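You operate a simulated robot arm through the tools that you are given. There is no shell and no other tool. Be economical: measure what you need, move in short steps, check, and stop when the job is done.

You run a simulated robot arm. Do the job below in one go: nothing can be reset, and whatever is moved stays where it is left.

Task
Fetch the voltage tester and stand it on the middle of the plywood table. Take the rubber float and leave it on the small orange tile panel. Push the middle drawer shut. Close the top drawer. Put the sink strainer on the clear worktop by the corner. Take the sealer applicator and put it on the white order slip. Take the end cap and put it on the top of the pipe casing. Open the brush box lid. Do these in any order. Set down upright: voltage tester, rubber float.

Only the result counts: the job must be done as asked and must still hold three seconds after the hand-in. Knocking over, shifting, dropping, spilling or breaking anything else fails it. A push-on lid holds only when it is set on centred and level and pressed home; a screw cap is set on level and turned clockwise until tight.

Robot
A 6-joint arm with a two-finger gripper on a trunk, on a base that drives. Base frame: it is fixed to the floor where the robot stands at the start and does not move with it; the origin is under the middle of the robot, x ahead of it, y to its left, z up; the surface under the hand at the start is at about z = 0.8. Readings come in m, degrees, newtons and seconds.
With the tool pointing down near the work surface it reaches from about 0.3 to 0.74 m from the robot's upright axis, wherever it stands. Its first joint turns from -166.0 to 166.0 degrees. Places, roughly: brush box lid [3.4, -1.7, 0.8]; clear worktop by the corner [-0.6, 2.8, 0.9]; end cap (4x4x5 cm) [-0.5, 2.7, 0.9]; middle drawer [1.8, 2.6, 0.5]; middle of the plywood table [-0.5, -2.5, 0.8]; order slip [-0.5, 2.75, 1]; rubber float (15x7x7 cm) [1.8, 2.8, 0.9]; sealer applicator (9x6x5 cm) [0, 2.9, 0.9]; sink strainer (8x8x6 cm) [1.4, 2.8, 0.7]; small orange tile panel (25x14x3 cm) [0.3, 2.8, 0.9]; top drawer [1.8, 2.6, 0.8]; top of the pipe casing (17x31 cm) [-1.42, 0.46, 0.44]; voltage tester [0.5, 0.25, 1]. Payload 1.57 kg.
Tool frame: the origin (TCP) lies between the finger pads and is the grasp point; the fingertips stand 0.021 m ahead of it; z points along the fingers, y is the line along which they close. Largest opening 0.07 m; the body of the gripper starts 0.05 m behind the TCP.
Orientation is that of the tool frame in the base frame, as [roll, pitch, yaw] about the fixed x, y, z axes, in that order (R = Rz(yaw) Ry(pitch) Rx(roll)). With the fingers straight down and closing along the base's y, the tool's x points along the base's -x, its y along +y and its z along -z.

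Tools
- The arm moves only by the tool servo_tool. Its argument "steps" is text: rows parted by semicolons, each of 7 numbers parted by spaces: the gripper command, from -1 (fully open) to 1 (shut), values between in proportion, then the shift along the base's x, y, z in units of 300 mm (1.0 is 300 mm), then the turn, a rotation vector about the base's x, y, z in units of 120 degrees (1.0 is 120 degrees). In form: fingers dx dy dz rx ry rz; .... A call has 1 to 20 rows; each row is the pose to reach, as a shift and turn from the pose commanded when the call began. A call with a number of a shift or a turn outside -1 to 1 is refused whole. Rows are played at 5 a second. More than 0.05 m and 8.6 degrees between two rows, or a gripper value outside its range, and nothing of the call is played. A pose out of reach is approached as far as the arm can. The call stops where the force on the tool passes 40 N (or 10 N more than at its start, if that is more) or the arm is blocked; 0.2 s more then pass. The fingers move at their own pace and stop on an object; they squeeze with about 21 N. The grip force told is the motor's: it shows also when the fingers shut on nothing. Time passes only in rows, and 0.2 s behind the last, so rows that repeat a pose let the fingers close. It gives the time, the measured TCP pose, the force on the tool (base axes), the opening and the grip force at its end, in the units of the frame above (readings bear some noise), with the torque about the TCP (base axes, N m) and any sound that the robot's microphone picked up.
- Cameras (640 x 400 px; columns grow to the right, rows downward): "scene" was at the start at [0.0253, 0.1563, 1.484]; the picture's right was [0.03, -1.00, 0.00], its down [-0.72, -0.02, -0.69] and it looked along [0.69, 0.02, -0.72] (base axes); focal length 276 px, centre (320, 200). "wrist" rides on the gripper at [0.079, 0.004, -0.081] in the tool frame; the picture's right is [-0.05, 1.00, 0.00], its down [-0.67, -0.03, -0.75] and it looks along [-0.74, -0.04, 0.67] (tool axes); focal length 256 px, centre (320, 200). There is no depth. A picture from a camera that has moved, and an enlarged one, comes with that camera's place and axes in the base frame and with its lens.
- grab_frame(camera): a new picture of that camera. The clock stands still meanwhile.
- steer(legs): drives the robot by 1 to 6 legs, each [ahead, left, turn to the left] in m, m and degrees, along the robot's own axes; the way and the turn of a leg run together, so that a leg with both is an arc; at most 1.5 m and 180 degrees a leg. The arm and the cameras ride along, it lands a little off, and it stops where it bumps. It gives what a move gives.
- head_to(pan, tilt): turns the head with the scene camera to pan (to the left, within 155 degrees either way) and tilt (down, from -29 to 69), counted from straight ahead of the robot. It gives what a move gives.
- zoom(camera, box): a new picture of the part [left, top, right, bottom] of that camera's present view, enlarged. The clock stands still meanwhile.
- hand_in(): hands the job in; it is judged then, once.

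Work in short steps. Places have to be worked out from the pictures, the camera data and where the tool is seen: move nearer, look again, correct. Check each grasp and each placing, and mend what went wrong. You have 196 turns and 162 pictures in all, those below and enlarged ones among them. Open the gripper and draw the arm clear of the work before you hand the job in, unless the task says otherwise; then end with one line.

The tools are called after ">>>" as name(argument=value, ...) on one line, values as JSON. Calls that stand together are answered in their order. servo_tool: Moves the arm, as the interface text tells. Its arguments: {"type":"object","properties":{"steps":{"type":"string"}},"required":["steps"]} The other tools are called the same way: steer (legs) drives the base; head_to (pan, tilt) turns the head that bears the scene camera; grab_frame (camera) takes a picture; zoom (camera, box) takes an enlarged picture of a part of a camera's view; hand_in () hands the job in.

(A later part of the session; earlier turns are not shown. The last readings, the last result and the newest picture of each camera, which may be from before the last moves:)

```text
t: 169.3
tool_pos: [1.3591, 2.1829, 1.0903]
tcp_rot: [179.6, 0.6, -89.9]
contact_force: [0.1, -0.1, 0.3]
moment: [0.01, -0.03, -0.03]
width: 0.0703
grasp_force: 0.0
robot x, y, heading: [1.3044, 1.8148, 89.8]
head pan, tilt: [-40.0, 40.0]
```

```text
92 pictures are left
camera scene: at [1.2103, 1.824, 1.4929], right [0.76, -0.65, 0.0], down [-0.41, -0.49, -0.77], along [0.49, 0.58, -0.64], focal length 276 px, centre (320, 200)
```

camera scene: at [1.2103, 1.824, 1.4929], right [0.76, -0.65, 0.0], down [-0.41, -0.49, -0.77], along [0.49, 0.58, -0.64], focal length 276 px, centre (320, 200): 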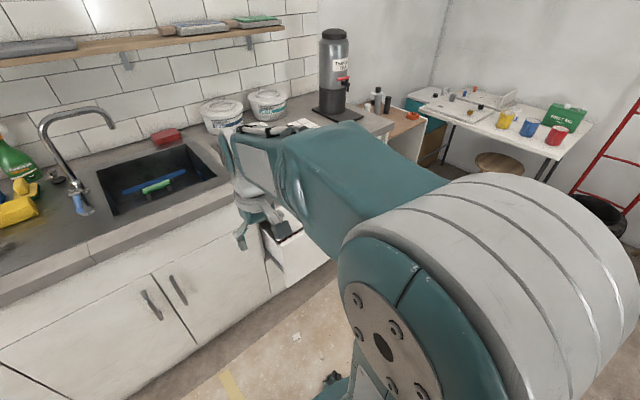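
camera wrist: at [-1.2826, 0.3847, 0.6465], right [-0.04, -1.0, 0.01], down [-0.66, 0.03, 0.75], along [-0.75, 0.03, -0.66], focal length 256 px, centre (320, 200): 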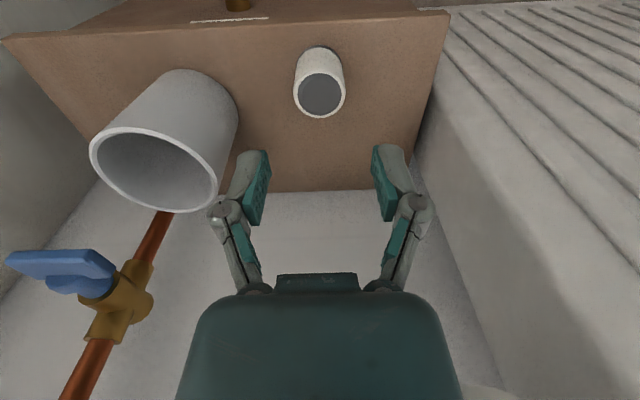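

Drawers protrude to about y≈2.3–2.4 at x≥1.5. I'll slide right in front of them and look.

>>> steer(legs=[[0, -0.5, 0]])

>>> head_to(pan=0, tilt=45)

>>> grab_frame(camera="scene")

>>> grab_frame(camera="wrist")

```text
t: 172.3
tool_pos: [1.8569, 2.1802, 1.0907]
tcp_rot: [179.7, 0.5, -89.9]
contact_force: [0.2, 0.4, 0.4]
moment: [-0.01, -0.01, 0.01]
width: 0.07
grasp_force: 0.0
robot x, y, heading: [1.8075, 1.8175, 89.6]
head pan, tilt: [-40.0, 40.0]
```

```text
t: 173.3
tool_pos: [1.8595, 2.1792, 1.0921]
tcp_rot: [179.6, 0.6, -90.0]
contact_force: [-0.1, 0.1, 0.0]
moment: [-0.02, 0.02, -0.01]
width: 0.07
grasp_force: 0.1
robot x, y, heading: [1.807, 1.8161, 89.5]
head pan, tilt: [0.0, 45.0]
```

```text
91 pictures are left
camera scene: at [1.6556, 1.8381, 1.4856], right [1.0, -0.01, 0.0], down [0.0, -0.71, -0.71], along [0.01, 0.71, -0.71], focal length 276 px, centre (320, 200)
```

scene: 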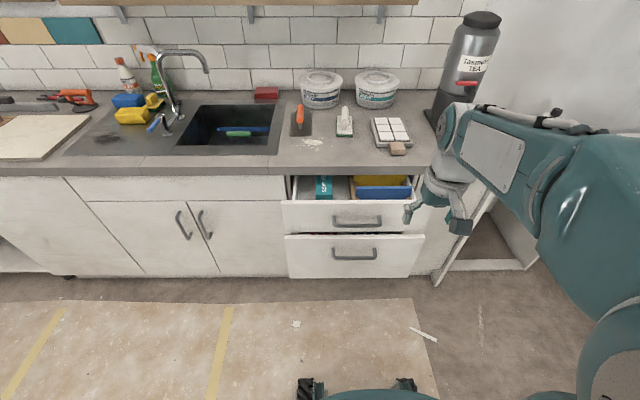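

```text
90 pictures are left
camera wrist: at [1.8567, 2.1011, 1.1707], right [-1.0, 0.05, 0.01], down [0.04, 0.66, 0.75], along [0.03, 0.75, -0.66], focal length 256 px, centre (320, 200)
```

wrist: 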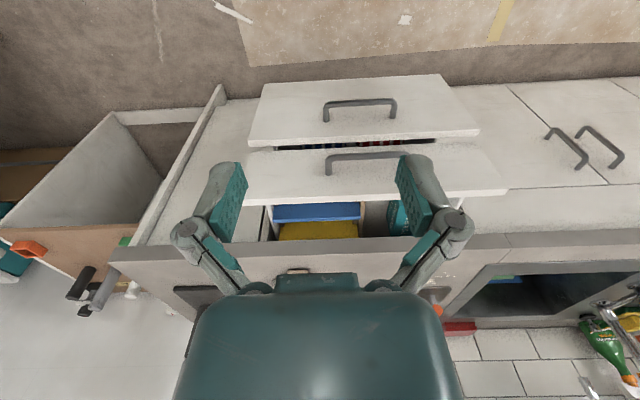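

Two open drawers: top face at y≈2.48 (z 0.68–0.83) and middle at y≈2.46 (z 0.37–0.67), x 1.53–2.04. I'll tilt the closed fingers forward 60° and push beside the handle at x≈1.95.

>>> servo_tool(steps="1 0.04 0 -0.06 0.06 0 0; 1 0.08 0 -0.12 0.12 0 0; 1 0.12 0 -0.18 0.18 0 0; 1 0.16 0 -0.24 0.24 0 0; 1 0.2 0 -0.3 0.3 0 0; 1 0.24 0.03 -0.38 0.36 0 0; 1 0.28 0.06 -0.48 0.42 0 0; 1 0.3 0.1 -0.6 0.46 0 0; 1 0.3 0.15 -0.7 0.5 0 0; 1 0.3 0.2 -0.8 0.5 0 0; 1 0.3 0.25 -0.9 0.5 0 0; 1 0.3 0.3 -0.98 0.5 0 0; 1 0.3 0.3 -0.98 0.5 0 0")

>>> grab_frame(camera="scene")

>>> grab_frame(camera="wrist")

```text
t: 176.1
tool_pos: [1.9692, 2.2953, 0.8273]
tcp_rot: [175.9, 59.9, -92.6]
contact_force: [0.2, 0.3, -0.3]
moment: [0.0, -0.04, -0.01]
width: 0.0
grasp_force: 21.5
out of reach, approached as far as the arm can: row 6, 7, 8, 9, 10, 11, 12, 13
robot x, y, heading: [1.8033, 1.8167, 89.5]
head pan, tilt: [0.0, 45.0]
```

```text
89 pictures are left
camera scene: at [1.6563, 1.8388, 1.4857], right [1.0, -0.01, 0.0], down [0.0, -0.71, -0.71], along [0.0, 0.71, -0.71], focal length 276 px, centre (320, 200)
```

scene: 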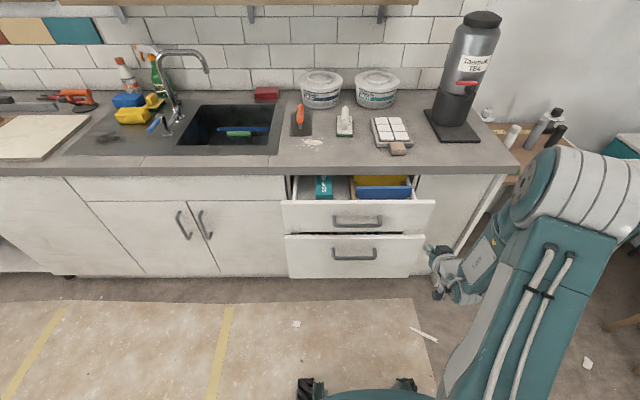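

```text
88 pictures are left
camera wrist: at [1.9668, 2.1856, 0.7987], right [-1.0, 0.01, 0.08], down [0.07, -0.31, 0.95], along [0.04, 0.95, 0.31], focal length 256 px, centre (320, 200)
```

wrist: 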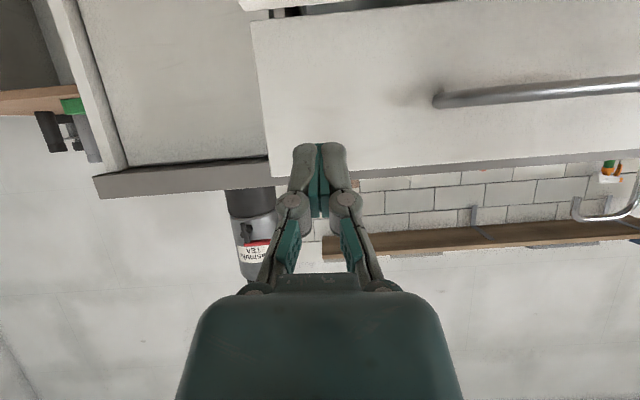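

The arm is a bit cramped but moving forward helps. Advance toward the drawer face at z≈0.77, staying just short.

>>> servo_tool(steps="1 0 0.1 -0.02 0 0 0; 1 0 0.2 -0.05 0 0 0; 1 -0.03 0.3 -0.08 0 0 0; 1 -0.03 0.4 -0.1 0 0 0; 1 -0.03 0.45 -0.1 0 0 0; 1 -0.03 0.45 -0.1 0 0 0")

>>> grab_frame(camera="wrist")

```text
t: 177.5
tool_pos: [1.9602, 2.4294, 0.7961]
tcp_rot: [179.7, 60.6, -89.8]
contact_force: [0.3, 0.6, 0.7]
moment: [0.0, 0.01, -0.03]
width: 0.0
grasp_force: 20.5
out of reach, approached as far as the arm can: row 1
robot x, y, heading: [1.8033, 1.8141, 89.5]
head pan, tilt: [0.0, 45.0]
```

```text
87 pictures are left
camera wrist: at [1.9567, 2.3206, 0.7673], right [-1.0, 0.02, 0.05], down [0.04, -0.32, 0.95], along [0.03, 0.95, 0.32], focal length 256 px, centre (320, 200)
```

wrist: 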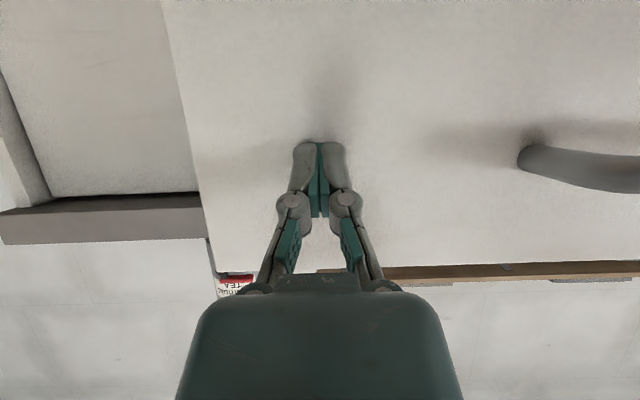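

Aligned on the face clear of the handle. Push forward until it stops.

>>> servo_tool(steps="1 0 0.05 -0.05 0 0 0; 1 0 0.1 -0.06 0 0 0; 1 0 0.16 -0.06 0 0 0; 1 0 0.22 -0.06 0 0 0; 1 0 0.28 -0.06 0 0 0; 1 0 0.34 -0.06 0 0 0; 1 0 0.4 -0.06 0 0 0; 1 0 0.46 -0.06 0 0 0; 1 0 0.52 -0.06 0 0 0; 1 0 0.58 -0.06 0 0 0; 1 0 0.64 -0.06 0 0 0; 1 0 0.7 -0.06 0 0 0")

>>> grab_frame(camera="scene")

```text
t: 179.6
tool_pos: [1.9613, 2.5875, 0.7786]
tcp_rot: [179.7, 60.2, -89.8]
contact_force: [-3.7, -22.7, 11.6]
moment: [0.17, -0.01, -0.02]
width: 0.0061
grasp_force: 29.0
robot x, y, heading: [1.8012, 1.821, 89.5]
head pan, tilt: [0.0, 45.0]
stopped in row 10: the force on the tool passed its limit at 80 N (the readings are from after the stop); the commanded pose is now the measured one
```

```text
86 pictures are left
camera scene: at [1.6547, 1.8376, 1.4856], right [1.0, -0.01, 0.0], down [0.0, -0.71, -0.71], along [0.01, 0.71, -0.71], focal length 276 px, centre (320, 200)
```

scene: 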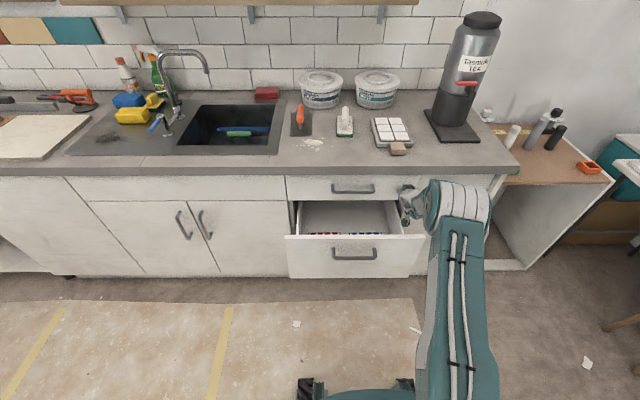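

Top drawer is closed. Retreat, lower to the middle drawer's face with a smaller tilt.

>>> servo_tool(steps="1 0 -0.1 0 0 0 0; 1 0 -0.25 0 0 0 0; 1 0 -0.4 0 -0.05 0 0; 1 0 -0.55 0 -0.1 0 0; 1 0 -0.68 0 -0.15 0 0; 1 0 -0.68 -0.14 -0.2 0 0; 1 0 -0.68 -0.28 -0.25 0 0; 1 0 -0.68 -0.42 -0.25 0 0; 1 0 -0.68 -0.56 -0.25 0 0; 1 0 -0.68 -0.56 -0.25 0 0")

>>> grab_frame(camera="scene")

>>> grab_frame(camera="wrist")

```text
t: 181.8
tool_pos: [1.9617, 2.3832, 0.6086]
tcp_rot: [179.4, 30.2, -90.0]
contact_force: [0.0, 0.3, 0.2]
moment: [0.01, 0.0, -0.03]
width: 0.0001
grasp_force: 28.6
robot x, y, heading: [1.8094, 1.8162, 89.5]
head pan, tilt: [0.0, 45.0]
```

```text
85 pictures are left
camera scene: at [1.6562, 1.8401, 1.4857], right [1.0, -0.01, 0.0], down [0.0, -0.71, -0.71], along [0.0, 0.71, -0.71], focal length 276 px, centre (320, 200)
```

scene: 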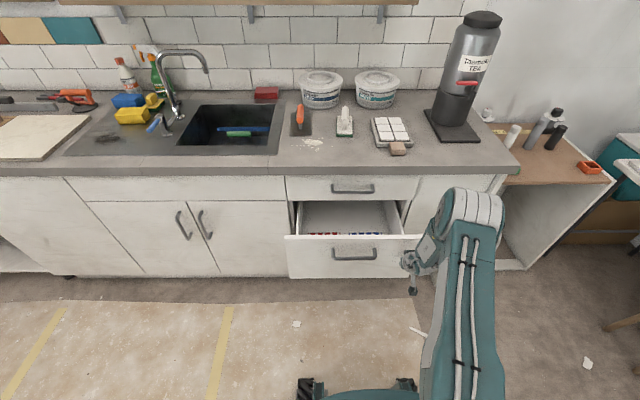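

```text
84 pictures are left
camera wrist: at [1.9586, 2.2767, 0.6388], right [-1.0, 0.04, 0.03], down [0.04, 0.2, 0.98], along [0.03, 0.98, -0.2], focal length 256 px, centre (320, 200)
```

wrist: 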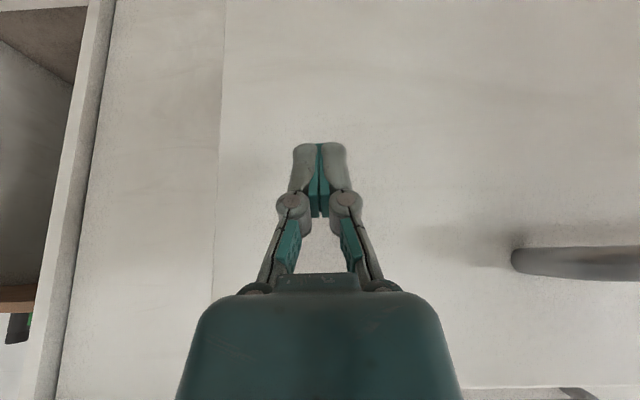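

Positioned on the middle drawer's face left of... clear of the handle. Push forward.

>>> servo_tool(steps="1 0 0.08 0 0 0 0; 1 0 0.16 0 0 0 0; 1 0 0.24 0 0 0 0; 1 0 0.3 0 0 0 0; 1 0 0.36 0 0 0 0; 1 0 0.42 0 0 0 0; 1 0 0.48 0 0 0 0; 1 0 0.54 0 0 0 0; 1 0 0.6 0 0 0 0; 1 0 0.66 0 0 0 0; 1 0 0.72 0 0 0 0; 1 0 0.78 0 0 0 0")

>>> grab_frame(camera="scene")

```text
t: 184.2
tool_pos: [1.9621, 2.5935, 0.6058]
tcp_rot: [179.2, 29.3, -90.1]
contact_force: [-1.4, -10.2, 3.5]
moment: [-0.08, -0.03, -0.04]
width: 0.0059
grasp_force: 28.6
robot x, y, heading: [1.807, 1.8168, 89.8]
head pan, tilt: [0.0, 45.0]
stopped in row 11: the force on the tool passed its limit at 80 N (the readings are from after the stop); the commanded pose is now the measured one
```

```text
83 pictures are left
camera scene: at [1.6556, 1.8404, 1.4856], right [1.0, -0.01, 0.0], down [0.0, -0.71, -0.71], along [0.01, 0.71, -0.71], focal length 276 px, centre (320, 200)
```

scene: 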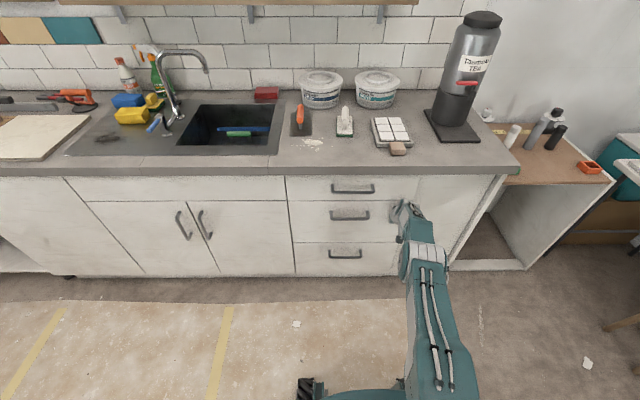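

Both drawers are flush. Retreat, raise and return the tool to vertical, opening the fingers.

>>> servo_tool(steps="1 0 -0.1 0 0 0 0; 1 0 -0.25 0 0 0 0; 1 0 -0.4 0 0 0 0; 1 0 -0.55 0.05 0 0 0; 1 0 -0.7 0.1 -0.05 0 0; 1 0 -0.8 0.2 -0.1 0 0; 1 0 -0.8 0.34 -0.15 0 0; 1 0 -0.8 0.48 -0.2 0 0; 1 0 -0.8 0.62 -0.243 0 0; 1 0 -0.8 0.76 -0.243 0 0; 1 0 -0.8 0.9 -0.243 0 0; -1 0 -0.8 1.0 -0.243 0 0; -1 0 -0.8 1.0 -0.243 0 0")

>>> servo_tool(steps="-1 -0.1 0.05 0.15 0 0 0; -1 -0.2 0.1 0.3 0 0 0; -1 -0.3 0.15 0.45 0 0 0; -1 -0.4 0.2 0.55 0 0 0; -1 -0.5 0.25 0.6 0 0 0")

>>> zoom(camera="scene", box=[270, 80, 430, 180])

>>> grab_frame(camera="wrist")

```text
t: 187.0
tool_pos: [1.9602, 2.3514, 0.9084]
tcp_rot: [179.2, 0.3, -90.0]
contact_force: [-0.1, 0.2, 0.1]
moment: [0.03, 0.0, 0.02]
width: 0.0696
grasp_force: 0.0
robot x, y, heading: [1.8043, 1.8151, 89.7]
head pan, tilt: [0.0, 45.0]
```

```text
refused: row 1 steps farther than a row can; nothing moved
```

```text
4.00 times, centred on (350, 130) of scene
camera zoom: at [1.6558, 1.8402, 1.4857], right [1.0, -0.01, 0.0], down [0.0, -0.71, -0.71], along [0.0, 0.71, -0.71], focal length 1102 px, centre (200, 480)
```

zoom: 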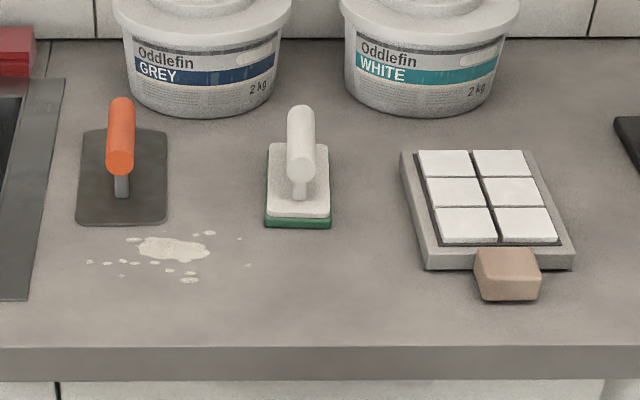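

```text
81 pictures are left
camera wrist: at [1.9577, 2.2731, 0.9889], right [-1.0, 0.05, 0.01], down [0.05, 0.66, 0.75], along [0.03, 0.75, -0.66], focal length 256 px, centre (320, 200)
```

wrist: 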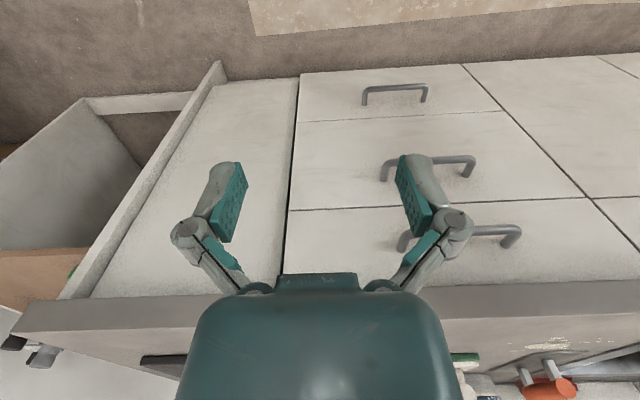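

Float (green rubber base, white handle along y) is at about (1.753, 2.82). Raise the arm and drive closer for a better look.

>>> servo_tool(steps="-1 -0.05 0 0.12 0 0 0; -1 -0.1 0 0.26 0 0 0; -1 -0.2 0 0.38 0 0 0; -1 -0.32 0 0.48 0 0 0; -1 -0.45 0 0.55 0 0 0; -1 -0.58 0 0.6 0 0 0; -1 -0.62 0 0.6 0 0 0")

>>> steer(legs=[[0.3, 0.04, 0.3]])

>>> grab_frame(camera="wrist")

>>> grab_frame(camera="scene")

```text
t: 188.6
tool_pos: [1.7733, 2.3525, 1.0872]
tcp_rot: [179.4, 0.3, -90.1]
contact_force: [0.2, 0.2, -1.0]
moment: [0.0, 0.02, -0.01]
width: 0.0698
grasp_force: 0.1
robot x, y, heading: [1.8033, 1.815, 89.5]
head pan, tilt: [0.0, 45.0]
```

```text
t: 190.7
tool_pos: [1.7323, 2.6533, 1.0874]
tcp_rot: [179.4, 0.3, -89.8]
contact_force: [0.7, -0.2, -0.2]
moment: [-0.02, -0.02, 0.0]
width: 0.0699
grasp_force: 0.1
robot x, y, heading: [1.7659, 2.1195, 90.2]
head pan, tilt: [0.0, 45.0]
```

```text
80 pictures are left
camera wrist: at [1.7303, 2.575, 1.1673], right [-1.0, 0.05, 0.01], down [0.04, 0.66, 0.75], along [0.03, 0.75, -0.66], focal length 256 px, centre (320, 200)
```

wrist: 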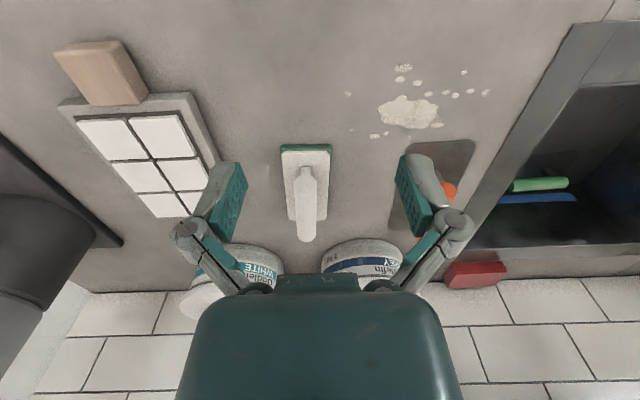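

```text
79 pictures are left
camera scene: at [1.6169, 2.1402, 1.4856], right [1.0, 0.0, 0.0], down [0.0, -0.71, -0.71], along [0.0, 0.71, -0.71], focal length 276 px, centre (320, 200)
```

scene: 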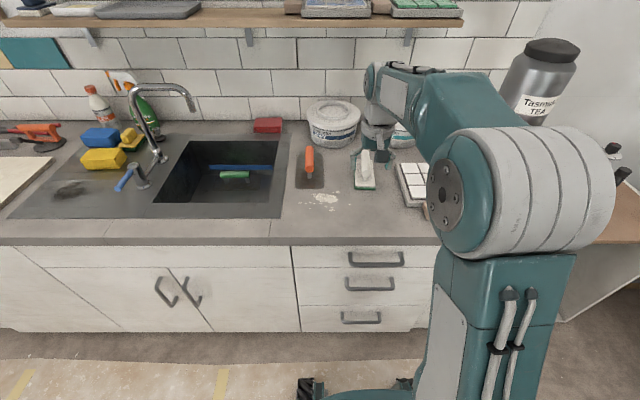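

Float handle centre ≈(1.760, 2.826), z≈0.957. Move above, descend and grip.

>>> servo_tool(steps="-1 0.05 0.14 0 0 0 0; -1 0.092 0.28 0 0 0 0; -1 0.092 0.42 -0.03 0 0 0; -1 0.092 0.56 -0.08 0 0 0; -1 0.092 0.576 -0.2 0 0 0; -1 0.092 0.576 -0.32 0 0 0; -1 0.092 0.576 -0.4 0 0 0; -1 0.092 0.576 -0.44 0 0 0; -1 0.092 0.576 -0.44 0 0 0; 0 0.092 0.576 -0.44 0 0 0; 1 0.092 0.576 -0.44 0 0 0; 1 0.092 0.576 -0.44 0 0 0; 1 0.092 0.576 -0.44 0 0 0")

>>> grab_frame(camera="wrist")

```text
t: 193.5
tool_pos: [1.758, 2.8261, 0.9559]
tcp_rot: [179.3, 0.4, -89.7]
contact_force: [-1.2, -0.6, 10.1]
moment: [-0.06, 0.04, -0.36]
width: 0.0272
grasp_force: 21.0
robot x, y, heading: [1.7669, 2.1173, 89.6]
head pan, tilt: [0.0, 45.0]
```

```text
78 pictures are left
camera wrist: at [1.7567, 2.7472, 1.0361], right [-1.0, 0.05, 0.01], down [0.04, 0.66, 0.75], along [0.03, 0.75, -0.66], focal length 256 px, centre (320, 200)
```

wrist: 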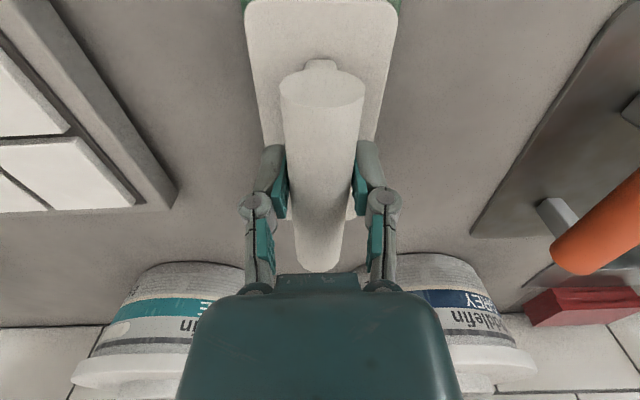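

Gripped the handle. Lift, pull back clear of the tap, and drive left to the tile panel.

>>> servo_tool(steps="1 0 0 0.1 0 0 0; 1 0 0 0.24 0 0 0; 1 0 0 0.38 0 0 0; 1 0 -0.08 0.5 0 0 0; 1 0 -0.22 0.58 0 0 0; 1 0 -0.37 0.6 0 0 0; 1 0 -0.52 0.6 0 0 0; 1 0 -0.67 0.6 0 0 0; 1 0 -0.82 0.6 0 0 0; 1 0 -0.97 0.6 0 0 0")

>>> steer(legs=[[-0.05, 0.5, 0], [0, 0.95, 0]])

>>> grab_frame(camera="scene")

>>> grab_frame(camera="wrist")

```text
t: 195.7
tool_pos: [1.7601, 2.5358, 1.1358]
tcp_rot: [179.3, 0.3, -89.7]
contact_force: [0.8, -0.2, -2.8]
moment: [-0.02, -0.01, 0.0]
width: 0.0273
grasp_force: 21.1
out of reach, approached as far as the arm can: row 3
robot x, y, heading: [1.769, 2.1152, 89.7]
head pan, tilt: [0.0, 45.0]
```

```text
t: 203.2
tool_pos: [0.3205, 2.4864, 1.1353]
tcp_rot: [179.2, 0.3, -89.8]
contact_force: [0.4, -0.3, -2.2]
moment: [-0.07, 0.0, 0.01]
width: 0.0268
grasp_force: 21.2
robot x, y, heading: [0.3335, 2.0686, 89.9]
head pan, tilt: [0.0, 45.0]
```

```text
77 pictures are left
camera scene: at [0.1787, 2.0913, 1.4858], right [1.0, 0.0, 0.0], down [0.0, -0.71, -0.71], along [0.0, 0.71, -0.71], focal length 276 px, centre (320, 200)
```

scene: 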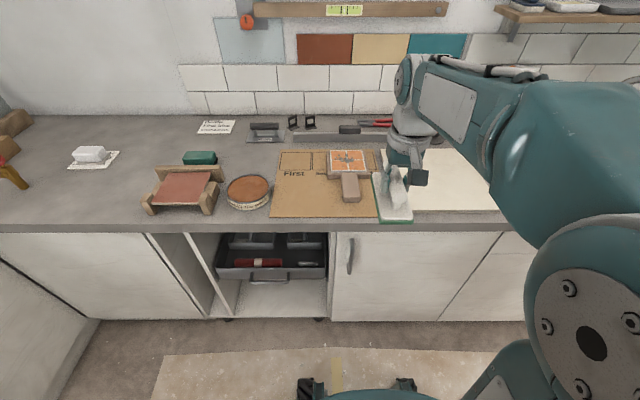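

```text
76 pictures are left
camera wrist: at [0.3186, 2.408, 1.2164], right [-1.0, 0.05, 0.01], down [0.04, 0.66, 0.75], along [0.03, 0.75, -0.66], focal length 256 px, centre (320, 200)
```

wrist: 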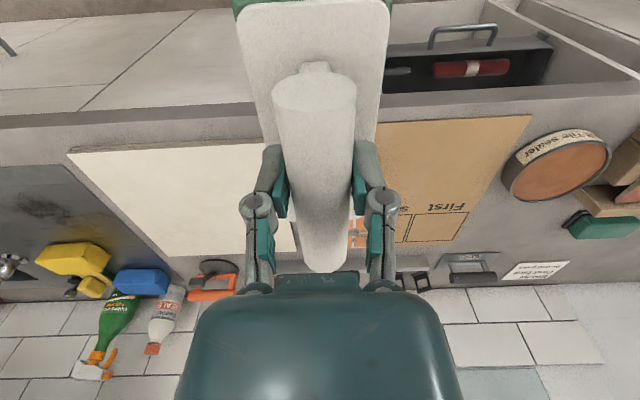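

>>> zoom(camera="scene", box=[260, 130, 420, 230])

```text
4.00 times, centred on (340, 180) of scene
camera zoom: at [0.1787, 2.0913, 1.4858], right [1.0, 0.0, 0.0], down [0.0, -0.71, -0.71], along [0.0, 0.71, -0.71], focal length 1102 px, centre (240, 280)
```

zoom: 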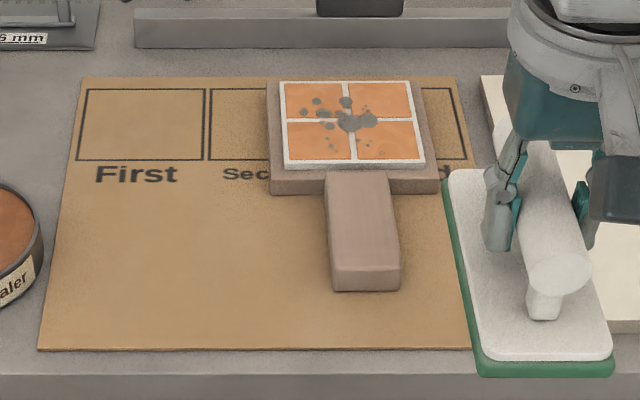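

The panel is the orange-tiled paddle: tile area ≈x 0.213–0.328, y 2.772–2.894, top z≈0.93. I'll drive ahead 0.1, move over (0.27, 2.828) and pause at hover.

>>> steer(legs=[[0.1, 0, 0]])

>>> servo_tool(steps="1 -0.06 0.14 0 0 0 0; 1 -0.12 0.28 0 0 0 0; 1 -0.168 0.42 0 0 0 0; 1 -0.168 0.56 0 0 0 0; 1 -0.168 0.7 -0.05 0 0 0; 1 -0.168 0.807 -0.12 0 0 0; 1 -0.168 0.807 -0.25 0 0 0; 1 -0.168 0.807 -0.35 0 0 0; 1 -0.168 0.807 -0.4 0 0 0; 1 -0.168 0.807 -0.4 0 0 0")

>>> zoom(camera="scene", box=[260, 120, 420, 260])

>>> grab_frame(camera="wrist")

```text
t: 204.3
tool_pos: [0.32, 2.5868, 1.1353]
tcp_rot: [179.3, 0.3, -89.9]
contact_force: [-0.1, 0.1, -2.2]
moment: [-0.03, 0.01, -0.01]
width: 0.0268
grasp_force: 21.2
robot x, y, heading: [0.3251, 2.1712, 89.7]
head pan, tilt: [0.0, 45.0]
```

```text
t: 206.5
tool_pos: [0.2679, 2.8302, 1.0153]
tcp_rot: [179.2, 0.3, -89.9]
contact_force: [-0.1, 0.4, -1.6]
moment: [-0.01, 0.04, 0.0]
width: 0.0266
grasp_force: 20.9
robot x, y, heading: [0.3307, 2.1718, 89.7]
head pan, tilt: [0.0, 45.0]
```

```text
2.86 times, centred on (340, 190) of scene
camera zoom: at [0.1763, 2.1933, 1.4855], right [1.0, 0.0, 0.0], down [0.0, -0.71, -0.71], along [0.0, 0.71, -0.71], focal length 787 px, centre (263, 229)
```

zoom: 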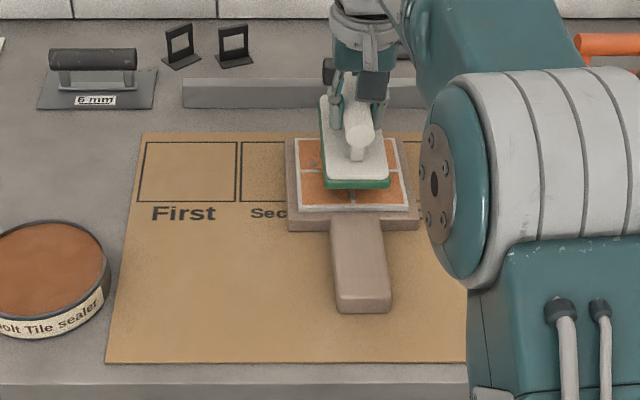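

```text
73 pictures are left
camera wrist: at [0.2661, 2.7509, 1.0953], right [-1.0, 0.05, 0.01], down [0.04, 0.66, 0.75], along [0.03, 0.75, -0.66], focal length 256 px, centre (320, 200)
```

wrist: 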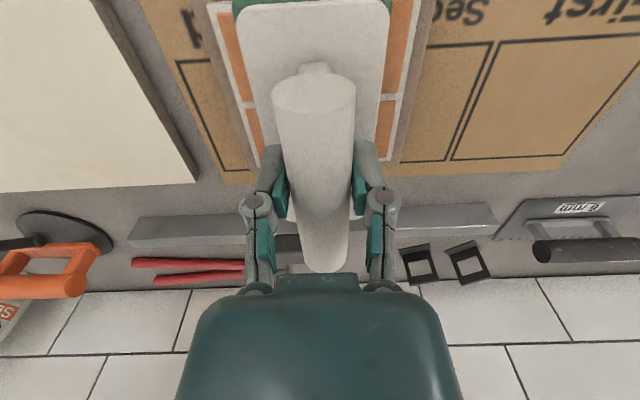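

Well aligned over the tile area. Lower slowly to contact.

>>> servo_tool(steps="1 0 -0.01 -0.03 0 0 0; 1 0 -0.01 -0.06 0 0 0; 1 0 -0.01 -0.075 0 0 0; 1 0 -0.01 -0.085 0 0 0; 1 0 -0.01 -0.085 0 0 0")

```text
t: 207.7
tool_pos: [0.2687, 2.8278, 0.9902]
tcp_rot: [179.3, 0.3, -89.9]
contact_force: [0.9, -0.2, -2.3]
moment: [0.0, -0.02, -0.02]
width: 0.0264
grasp_force: 20.6
robot x, y, heading: [0.3293, 2.1712, 89.9]
head pan, tilt: [0.0, 45.0]
```

>>> servo_tool(steps="1 0 0 -0.01 0 0 0; 1 0 0 -0.02 0 0 0; 1 0 0 -0.03 0 0 0; 1 0 0 -0.03 0 0 0")

```text
t: 208.7
tool_pos: [0.2693, 2.825, 0.9835]
tcp_rot: [179.4, 0.6, -90.0]
contact_force: [-1.0, 0.8, 33.5]
moment: [0.08, 0.07, 0.0]
width: 0.0274
grasp_force: 21.3
robot x, y, heading: [0.3311, 2.1707, 89.6]
head pan, tilt: [0.0, 45.0]
```

Firm contact at z=0.9835. Ease off slightly, release and rise.

>>> servo_tool(steps="1 0 0 0.008 0 0 0; 1 0 0 0.008 0 0 0; 0.2 0 0 0.008 0 0 0; -0.5 0 0 0.008 0 0 0; -1 0 0 0.008 0 0 0; -1 0 0 0.1 0 0 0; -1 0 0 0.24 0 0 0; -1 0 0 0.38 0 0 0; -1 0 -0.05 0.5 0 0 0; -1 0 -0.2 0.5 0 0 0; -1 0 -0.35 0.5 0 0 0; -1 0 -0.5 0.5 0 0 0; -1 0 -0.65 0.5 0 0 0; -1 0 -0.8 0.5 0 0 0")

>>> zoom(camera="scene", box=[260, 120, 420, 260])

```text
t: 211.7
tool_pos: [0.269, 2.5846, 1.1313]
tcp_rot: [179.3, 0.3, -89.8]
contact_force: [-0.5, -0.6, -0.4]
moment: [0.0, 0.02, 0.0]
width: 0.0699
grasp_force: 0.0
robot x, y, heading: [0.3304, 2.1714, 90.0]
head pan, tilt: [0.0, 45.0]
```

```text
2.86 times, centred on (340, 190) of scene
camera zoom: at [0.1766, 2.1915, 1.4856], right [1.0, 0.0, 0.0], down [0.0, -0.71, -0.71], along [0.0, 0.71, -0.71], focal length 787 px, centre (263, 229)
```

zoom: 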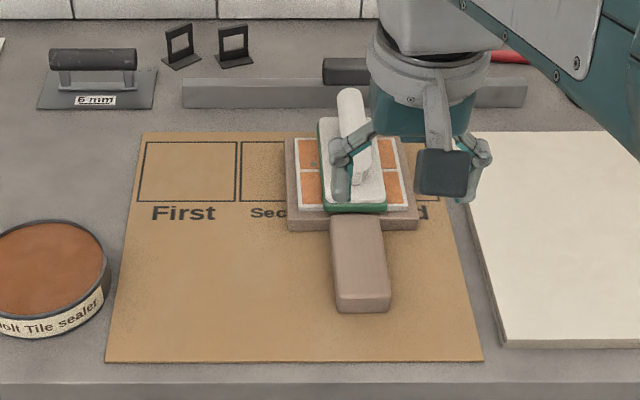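

Float is on the panel. Now go to the sink for the strainer.

>>> steer(legs=[[0, -1.0, 0]])

>>> head_to(pan=0, tilt=55)

>>> grab_frame(camera="scene")

>>> grab_frame(camera="wrist")

```text
t: 216.9
tool_pos: [1.2678, 2.5783, 1.1319]
tcp_rot: [179.3, 0.3, -90.5]
contact_force: [-0.3, -0.6, -1.4]
moment: [0.01, -0.01, -0.04]
width: 0.0698
grasp_force: 0.0
robot x, y, heading: [1.326, 2.162, 89.5]
head pan, tilt: [0.0, 45.0]
```

```text
t: 217.6
tool_pos: [1.2697, 2.5781, 1.1336]
tcp_rot: [179.3, 0.3, -90.4]
contact_force: [0.4, 0.3, -0.3]
moment: [0.01, -0.02, -0.04]
width: 0.0701
grasp_force: 0.1
robot x, y, heading: [1.3261, 2.1633, 89.1]
head pan, tilt: [0.0, 55.0]
```

```text
71 pictures are left
camera scene: at [1.1728, 2.1757, 1.4722], right [1.0, -0.01, 0.0], down [-0.01, -0.82, -0.57], along [0.01, 0.57, -0.82], focal length 276 px, centre (320, 200)
```

scene: 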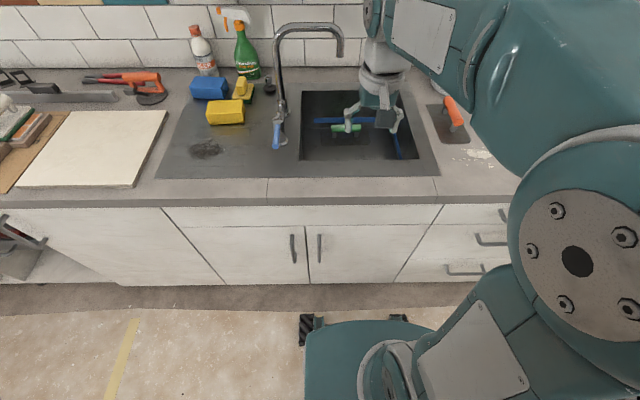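

```text
70 pictures are left
camera wrist: at [1.2658, 2.4994, 1.2127], right [-1.0, 0.06, 0.01], down [0.05, 0.66, 0.75], along [0.04, 0.75, -0.66], focal length 256 px, centre (320, 200)
```

wrist: 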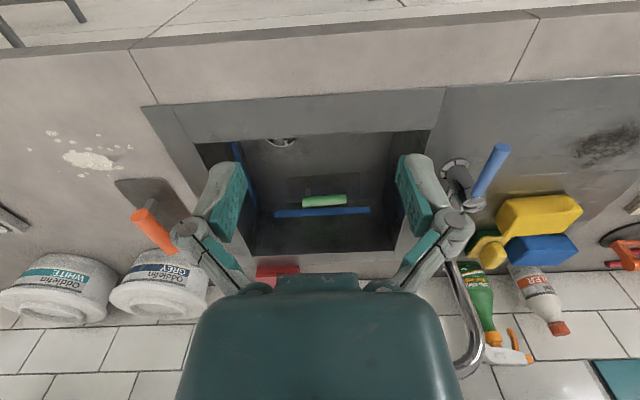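

>>> zoom(camera="wrist", box=[180, 100, 460, 260])

>>> zoom(camera="scene", box=[270, 70, 450, 190])

```text
2.29 times, centred on (320, 180) of wrist
camera zoom: at [1.2658, 2.4994, 1.2127], right [-1.0, 0.06, 0.01], down [0.05, 0.66, 0.75], along [0.04, 0.75, -0.66], focal length 585 px, centre (320, 246)
```

zoom: 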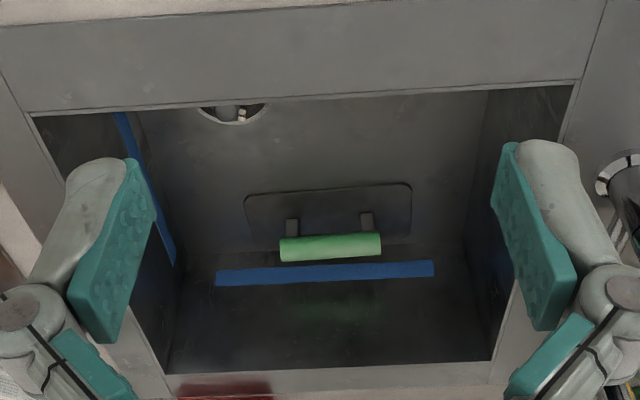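

```text
3.33 times, centred on (360, 130) of scene
camera zoom: at [1.1728, 2.1757, 1.4722], right [1.0, -0.01, 0.0], down [-0.01, -0.82, -0.57], along [0.01, 0.57, -0.82], focal length 919 px, centre (187, 433)
```

zoom: 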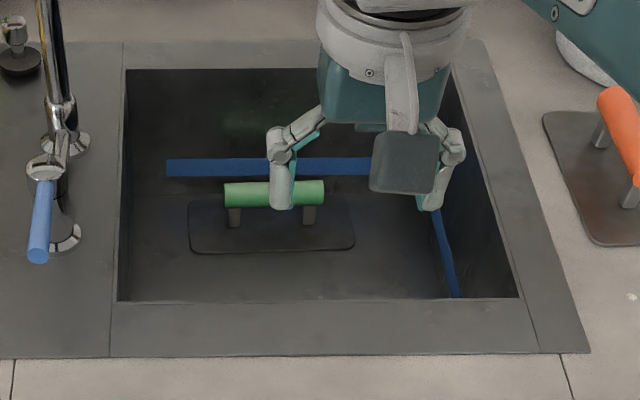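

A drain with the strainer lies near the front-right of the bowl, hidden by the front rim. Move the wrist camera further over the bowl to see it.

>>> servo_tool(steps="-1 0.12 0.08 0 0 0 0; -1 0.24 0.16 0 0 0 0; -1 0.36 0.24 0 0 0 0; -1 0.37 0.38 0 0 0 0; -1 0.37 0.52 0 0 0 0; -1 0.37 0.6 0 0 0 0")

>>> grab_frame(camera="wrist")

>>> grab_frame(camera="scene")

```text
t: 219.0
tool_pos: [1.3809, 2.7593, 1.1327]
tcp_rot: [179.3, 0.3, -90.5]
contact_force: [-0.2, -0.3, 0.2]
moment: [-0.01, 0.0, -0.01]
width: 0.0698
grasp_force: 0.1
robot x, y, heading: [1.3279, 2.1592, 88.9]
head pan, tilt: [0.0, 55.0]
```

```text
67 pictures are left
camera wrist: at [1.3776, 2.6802, 1.2132], right [-1.0, 0.06, 0.01], down [0.05, 0.66, 0.75], along [0.04, 0.75, -0.66], focal length 256 px, centre (320, 200)
```

wrist: 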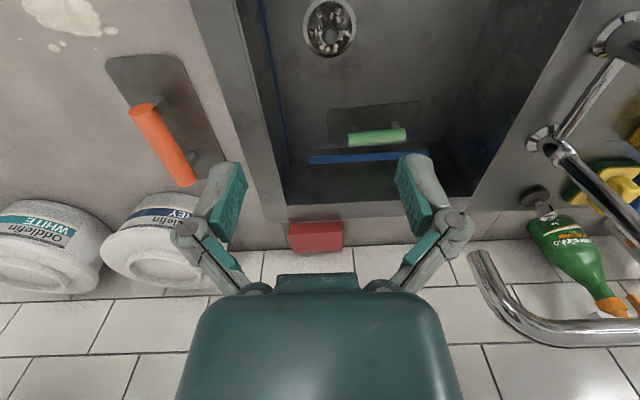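

```text
66 pictures are left
camera scene: at [1.1736, 2.1767, 1.4722], right [1.0, -0.01, 0.0], down [-0.01, -0.82, -0.57], along [0.01, 0.57, -0.82], focal length 276 px, centre (320, 200)
```

scene: 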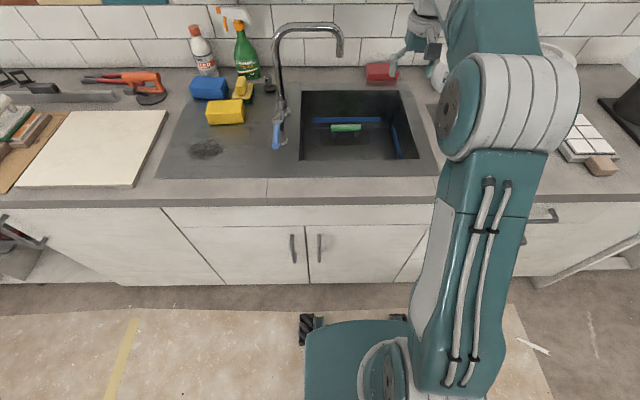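

>>> zoom(camera="wrist", box=[280, 0, 380, 62])

```text
6.40 times, centred on (330, 31) of wrist
camera zoom: at [1.3776, 2.6802, 1.2132], right [-1.0, 0.06, 0.01], down [0.05, 0.66, 0.75], along [0.04, 0.75, -0.66], focal length 1638 px, centre (256, 1282)
```

zoom: 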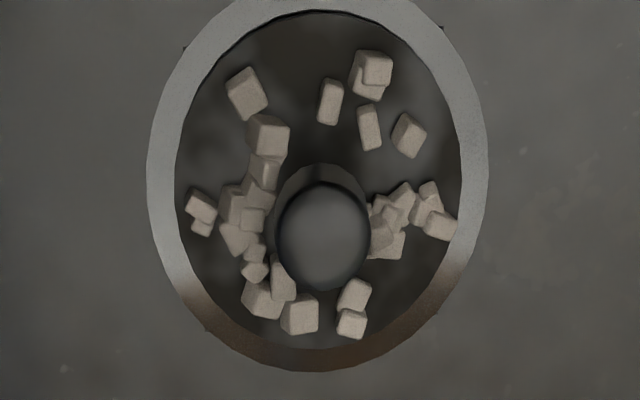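

The strainer basket is seated in the drain, with crumbs inside and a central knob. I'll take a second view from lower/left to triangulate its height.

>>> servo_tool(steps="-1 0 -0.12 -0.1 0 0 0; -1 0 -0.24 -0.15 0 0 0; -1 0 -0.3 -0.2 0 0 0; -1 0 -0.3 -0.2 0 0 0")

>>> grab_frame(camera="wrist")

```text
t: 220.0
tool_pos: [1.3816, 2.6684, 1.0718]
tcp_rot: [179.3, 0.2, -90.5]
contact_force: [-0.2, -0.5, 0.9]
moment: [0.02, -0.01, 0.02]
width: 0.07
grasp_force: 0.0
robot x, y, heading: [1.3238, 2.1624, 89.4]
head pan, tilt: [0.0, 55.0]
```

```text
64 pictures are left
camera wrist: at [1.3783, 2.5894, 1.1523], right [-1.0, 0.06, 0.01], down [0.05, 0.66, 0.75], along [0.04, 0.75, -0.66], focal length 256 px, centre (320, 200)
```

wrist: 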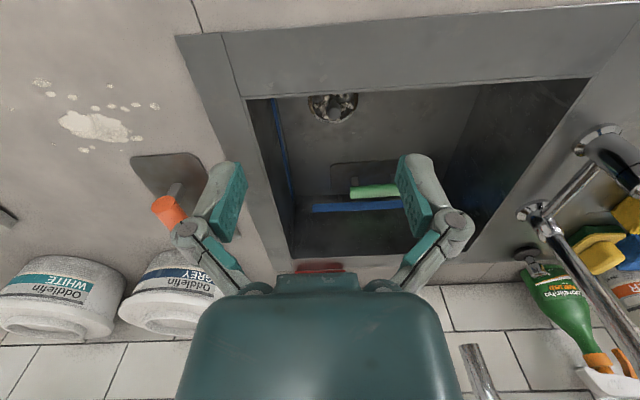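

>>> zoom(camera="wrist", box=[290, 75, 380, 131])

```text
7.11 times, centred on (335, 103) of wrist
camera zoom: at [1.3783, 2.5894, 1.1523], right [-1.0, 0.06, 0.01], down [0.05, 0.66, 0.75], along [0.04, 0.75, -0.66], focal length 1820 px, centre (213, 890)
```

zoom: 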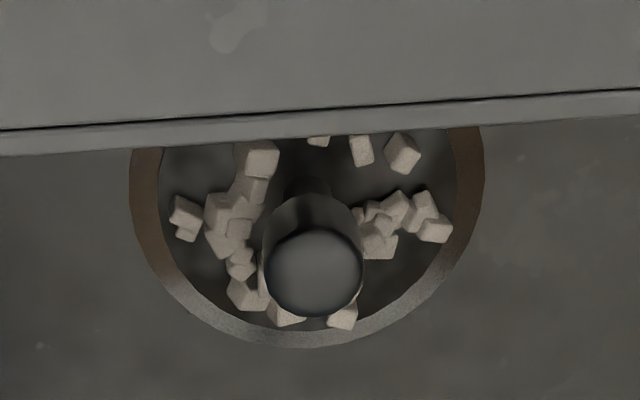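

Triangulated: knob top (1.365, 2.808, z≈0.774), rim z≈0.736. The camera housing would foul the front rim, so I turn the tool 90° (camera toward −x) and hover above the knob.

>>> servo_tool(steps="-1 0 0.04 0.05 0 0 -0.068; -1 -0.01 0.08 0.1 0 0 -0.136; -1 -0.01 0.12 0.1 0 0 -0.204; -1 -0.02 0.16 0.1 0 0 -0.272; -1 -0.03 0.2 0.1 0 0 -0.34; -1 -0.04 0.24 0.1 0 0 -0.408; -1 -0.05 0.28 0.1 0 0 -0.476; -1 -0.055 0.33 0.1 0 0 -0.544; -1 -0.055 0.38 0.1 0 0 -0.612; -1 -0.055 0.43 0.1 0 0 -0.68; -1 -0.055 0.467 0.05 0 0 -0.746; -1 -0.055 0.467 -0.1 0 0 -0.746; -1 -0.055 0.467 -0.25 0 0 -0.746;-1 -0.055 0.467 -0.4 0 0 -0.746; -1 -0.055 0.467 -0.4 0 0 -0.746")

>>> grab_frame(camera="wrist")

>>> grab_frame(camera="scene")

```text
t: 223.2
tool_pos: [1.3643, 2.8086, 0.9509]
tcp_rot: [179.3, 0.4, -180.0]
contact_force: [0.3, -0.3, -0.4]
moment: [-0.01, -0.03, -0.01]
width: 0.0701
grasp_force: 0.1
robot x, y, heading: [1.3253, 2.1612, 89.2]
head pan, tilt: [0.0, 55.0]
```

```text
62 pictures are left
camera wrist: at [1.2857, 2.8129, 1.0324], right [0.05, 1.0, 0.01], down [0.66, -0.04, 0.75], along [0.75, -0.03, -0.66], focal length 256 px, centre (320, 200)
```

wrist: 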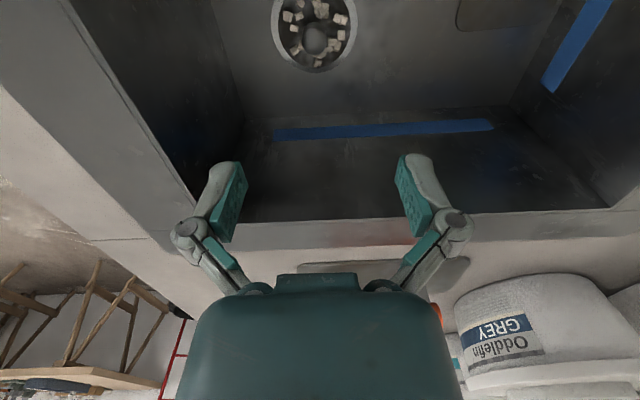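

```text
61 pictures are left
camera scene: at [1.1737, 2.177, 1.4722], right [1.0, -0.01, 0.0], down [-0.01, -0.82, -0.57], along [0.01, 0.57, -0.82], focal length 276 px, centre (320, 200)
```

scene: 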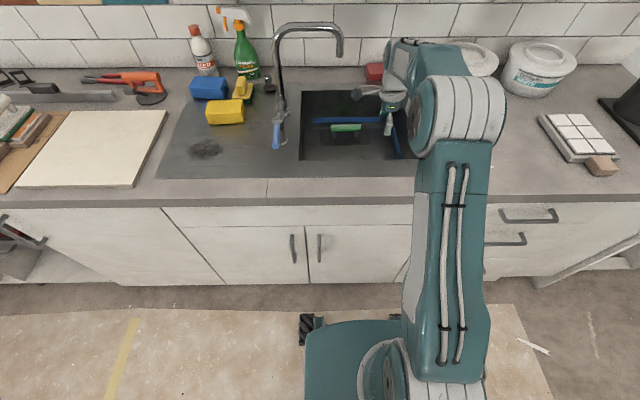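

Knob confirmed at (1.363, 2.808). Descend to TCP z≈0.773 and close gently.

>>> servo_tool(steps="-1 0 0 -0.12 0 0 0; -1 0 0 -0.24 0 0 0; -1 0 0 -0.36 0 0 0; -1 0 0 -0.46 0 0 0; -1 0 0 -0.54 0 0 0; -1 0 0 -0.59 0 0 0; -1 0 0 -0.59 0 0 0")

>>> grab_frame(camera="wrist")

```text
t: 224.8
tool_pos: [1.3655, 2.8089, 0.7738]
tcp_rot: [179.3, 0.4, 179.9]
contact_force: [-0.2, 0.5, 0.3]
moment: [0.01, -0.03, 0.02]
width: 0.07
grasp_force: 0.0
robot x, y, heading: [1.3249, 2.1632, 89.3]
head pan, tilt: [0.0, 55.0]
```

```text
60 pictures are left
camera wrist: at [1.2858, 2.8129, 0.8546], right [0.05, 1.0, 0.01], down [0.66, -0.04, 0.75], along [0.75, -0.03, -0.66], focal length 256 px, centre (320, 200)
```

wrist: 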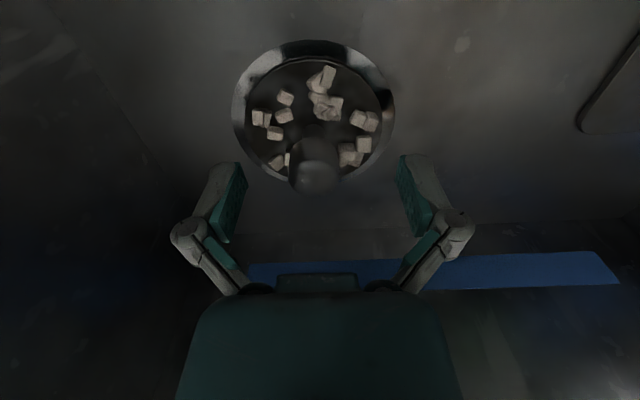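

Knob top is level with the TCP. Lower 5 mm more and close.

>>> servo_tool(steps="-1 0 0 -0.018 0 0 0; -0.3 0 0 -0.018 0 0 0; 0.2 0 0 -0.018 0 0 0; 0.6 0 0 -0.018 0 0 0; 1 0 0 -0.018 0 0 0; 1 0 0 -0.018 0 0 0; 1 0 0 -0.018 0 0 0")

>>> grab_frame(camera="wrist")

```text
t: 226.4
tool_pos: [1.365, 2.8082, 0.7688]
tcp_rot: [179.4, 0.4, -180.0]
contact_force: [0.8, -3.6, 3.5]
moment: [-0.07, -0.03, -0.01]
width: 0.0213
grasp_force: 20.6
robot x, y, heading: [1.3266, 2.1621, 89.5]
head pan, tilt: [0.0, 55.0]
```

```text
59 pictures are left
camera wrist: at [1.2856, 2.8123, 0.8497], right [0.05, 1.0, 0.01], down [0.66, -0.04, 0.75], along [0.75, -0.03, -0.66], focal length 256 px, centre (320, 200)
```

wrist: 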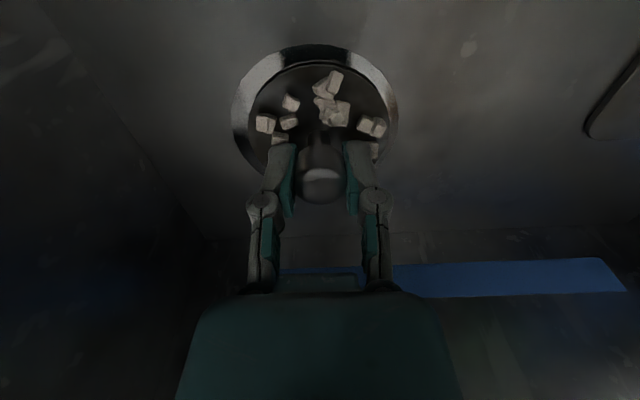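

Gripped the knob (21 mm). Lift slowly and straight, to keep the crumbs in.

>>> servo_tool(steps="1 0 0 0.02 0 0 0; 1 0 0 0.05 0 0 0; 1 0 0 0.09 0 0 0; 1 0 0 0.14 0 0 0; 1 0 0 0.2 0 0 0; 1 0 0 0.27 0 0 0; 1 0 0 0.35 0 0 0; 1 0 0 0.43 0 0 0; 1 0 0 0.52 0 0 0; 1 0 0 0.61 0 0 0; 1 0 0 0.7 0 0 0; 1 0 0 0.79 0 0 0; 1 0 0 0.88 0 0 0; 1 0 0 0.95 0 0 0; 1 0 0 0.98 0 0 0; 1 0 0 0.98 0 0 0")

>>> grab_frame(camera="wrist")

>>> grab_frame(camera="scene")

```text
t: 229.8
tool_pos: [1.3644, 2.8076, 1.0646]
tcp_rot: [179.3, 0.4, -180.0]
contact_force: [-0.3, 0.6, 0.2]
moment: [-0.01, -0.02, 0.02]
width: 0.0211
grasp_force: 21.1
robot x, y, heading: [1.3229, 2.1613, 89.2]
head pan, tilt: [0.0, 55.0]
```

```text
58 pictures are left
camera wrist: at [1.2844, 2.8123, 1.1446], right [0.05, 1.0, 0.01], down [0.66, -0.04, 0.75], along [0.75, -0.03, -0.66], focal length 256 px, centre (320, 200)
```

wrist: 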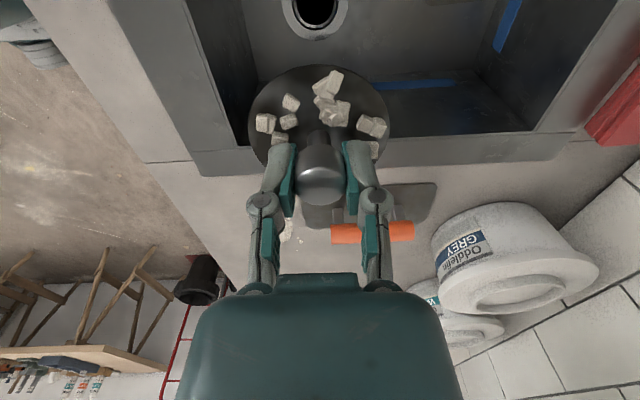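

```text
57 pictures are left
camera scene: at [1.1736, 2.1769, 1.4722], right [1.0, -0.01, 0.0], down [-0.01, -0.82, -0.57], along [0.01, 0.57, -0.82], focal length 276 px, centre (320, 200)
```

scene: 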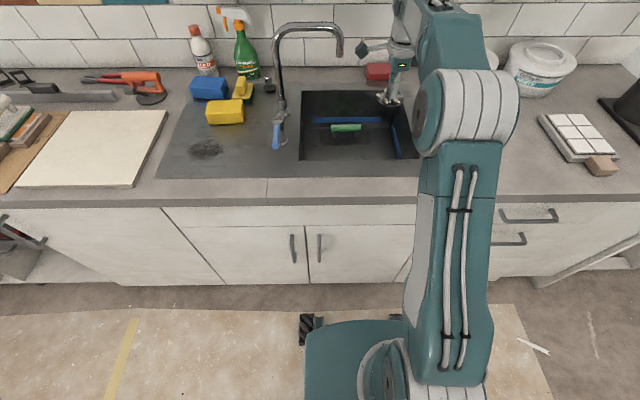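

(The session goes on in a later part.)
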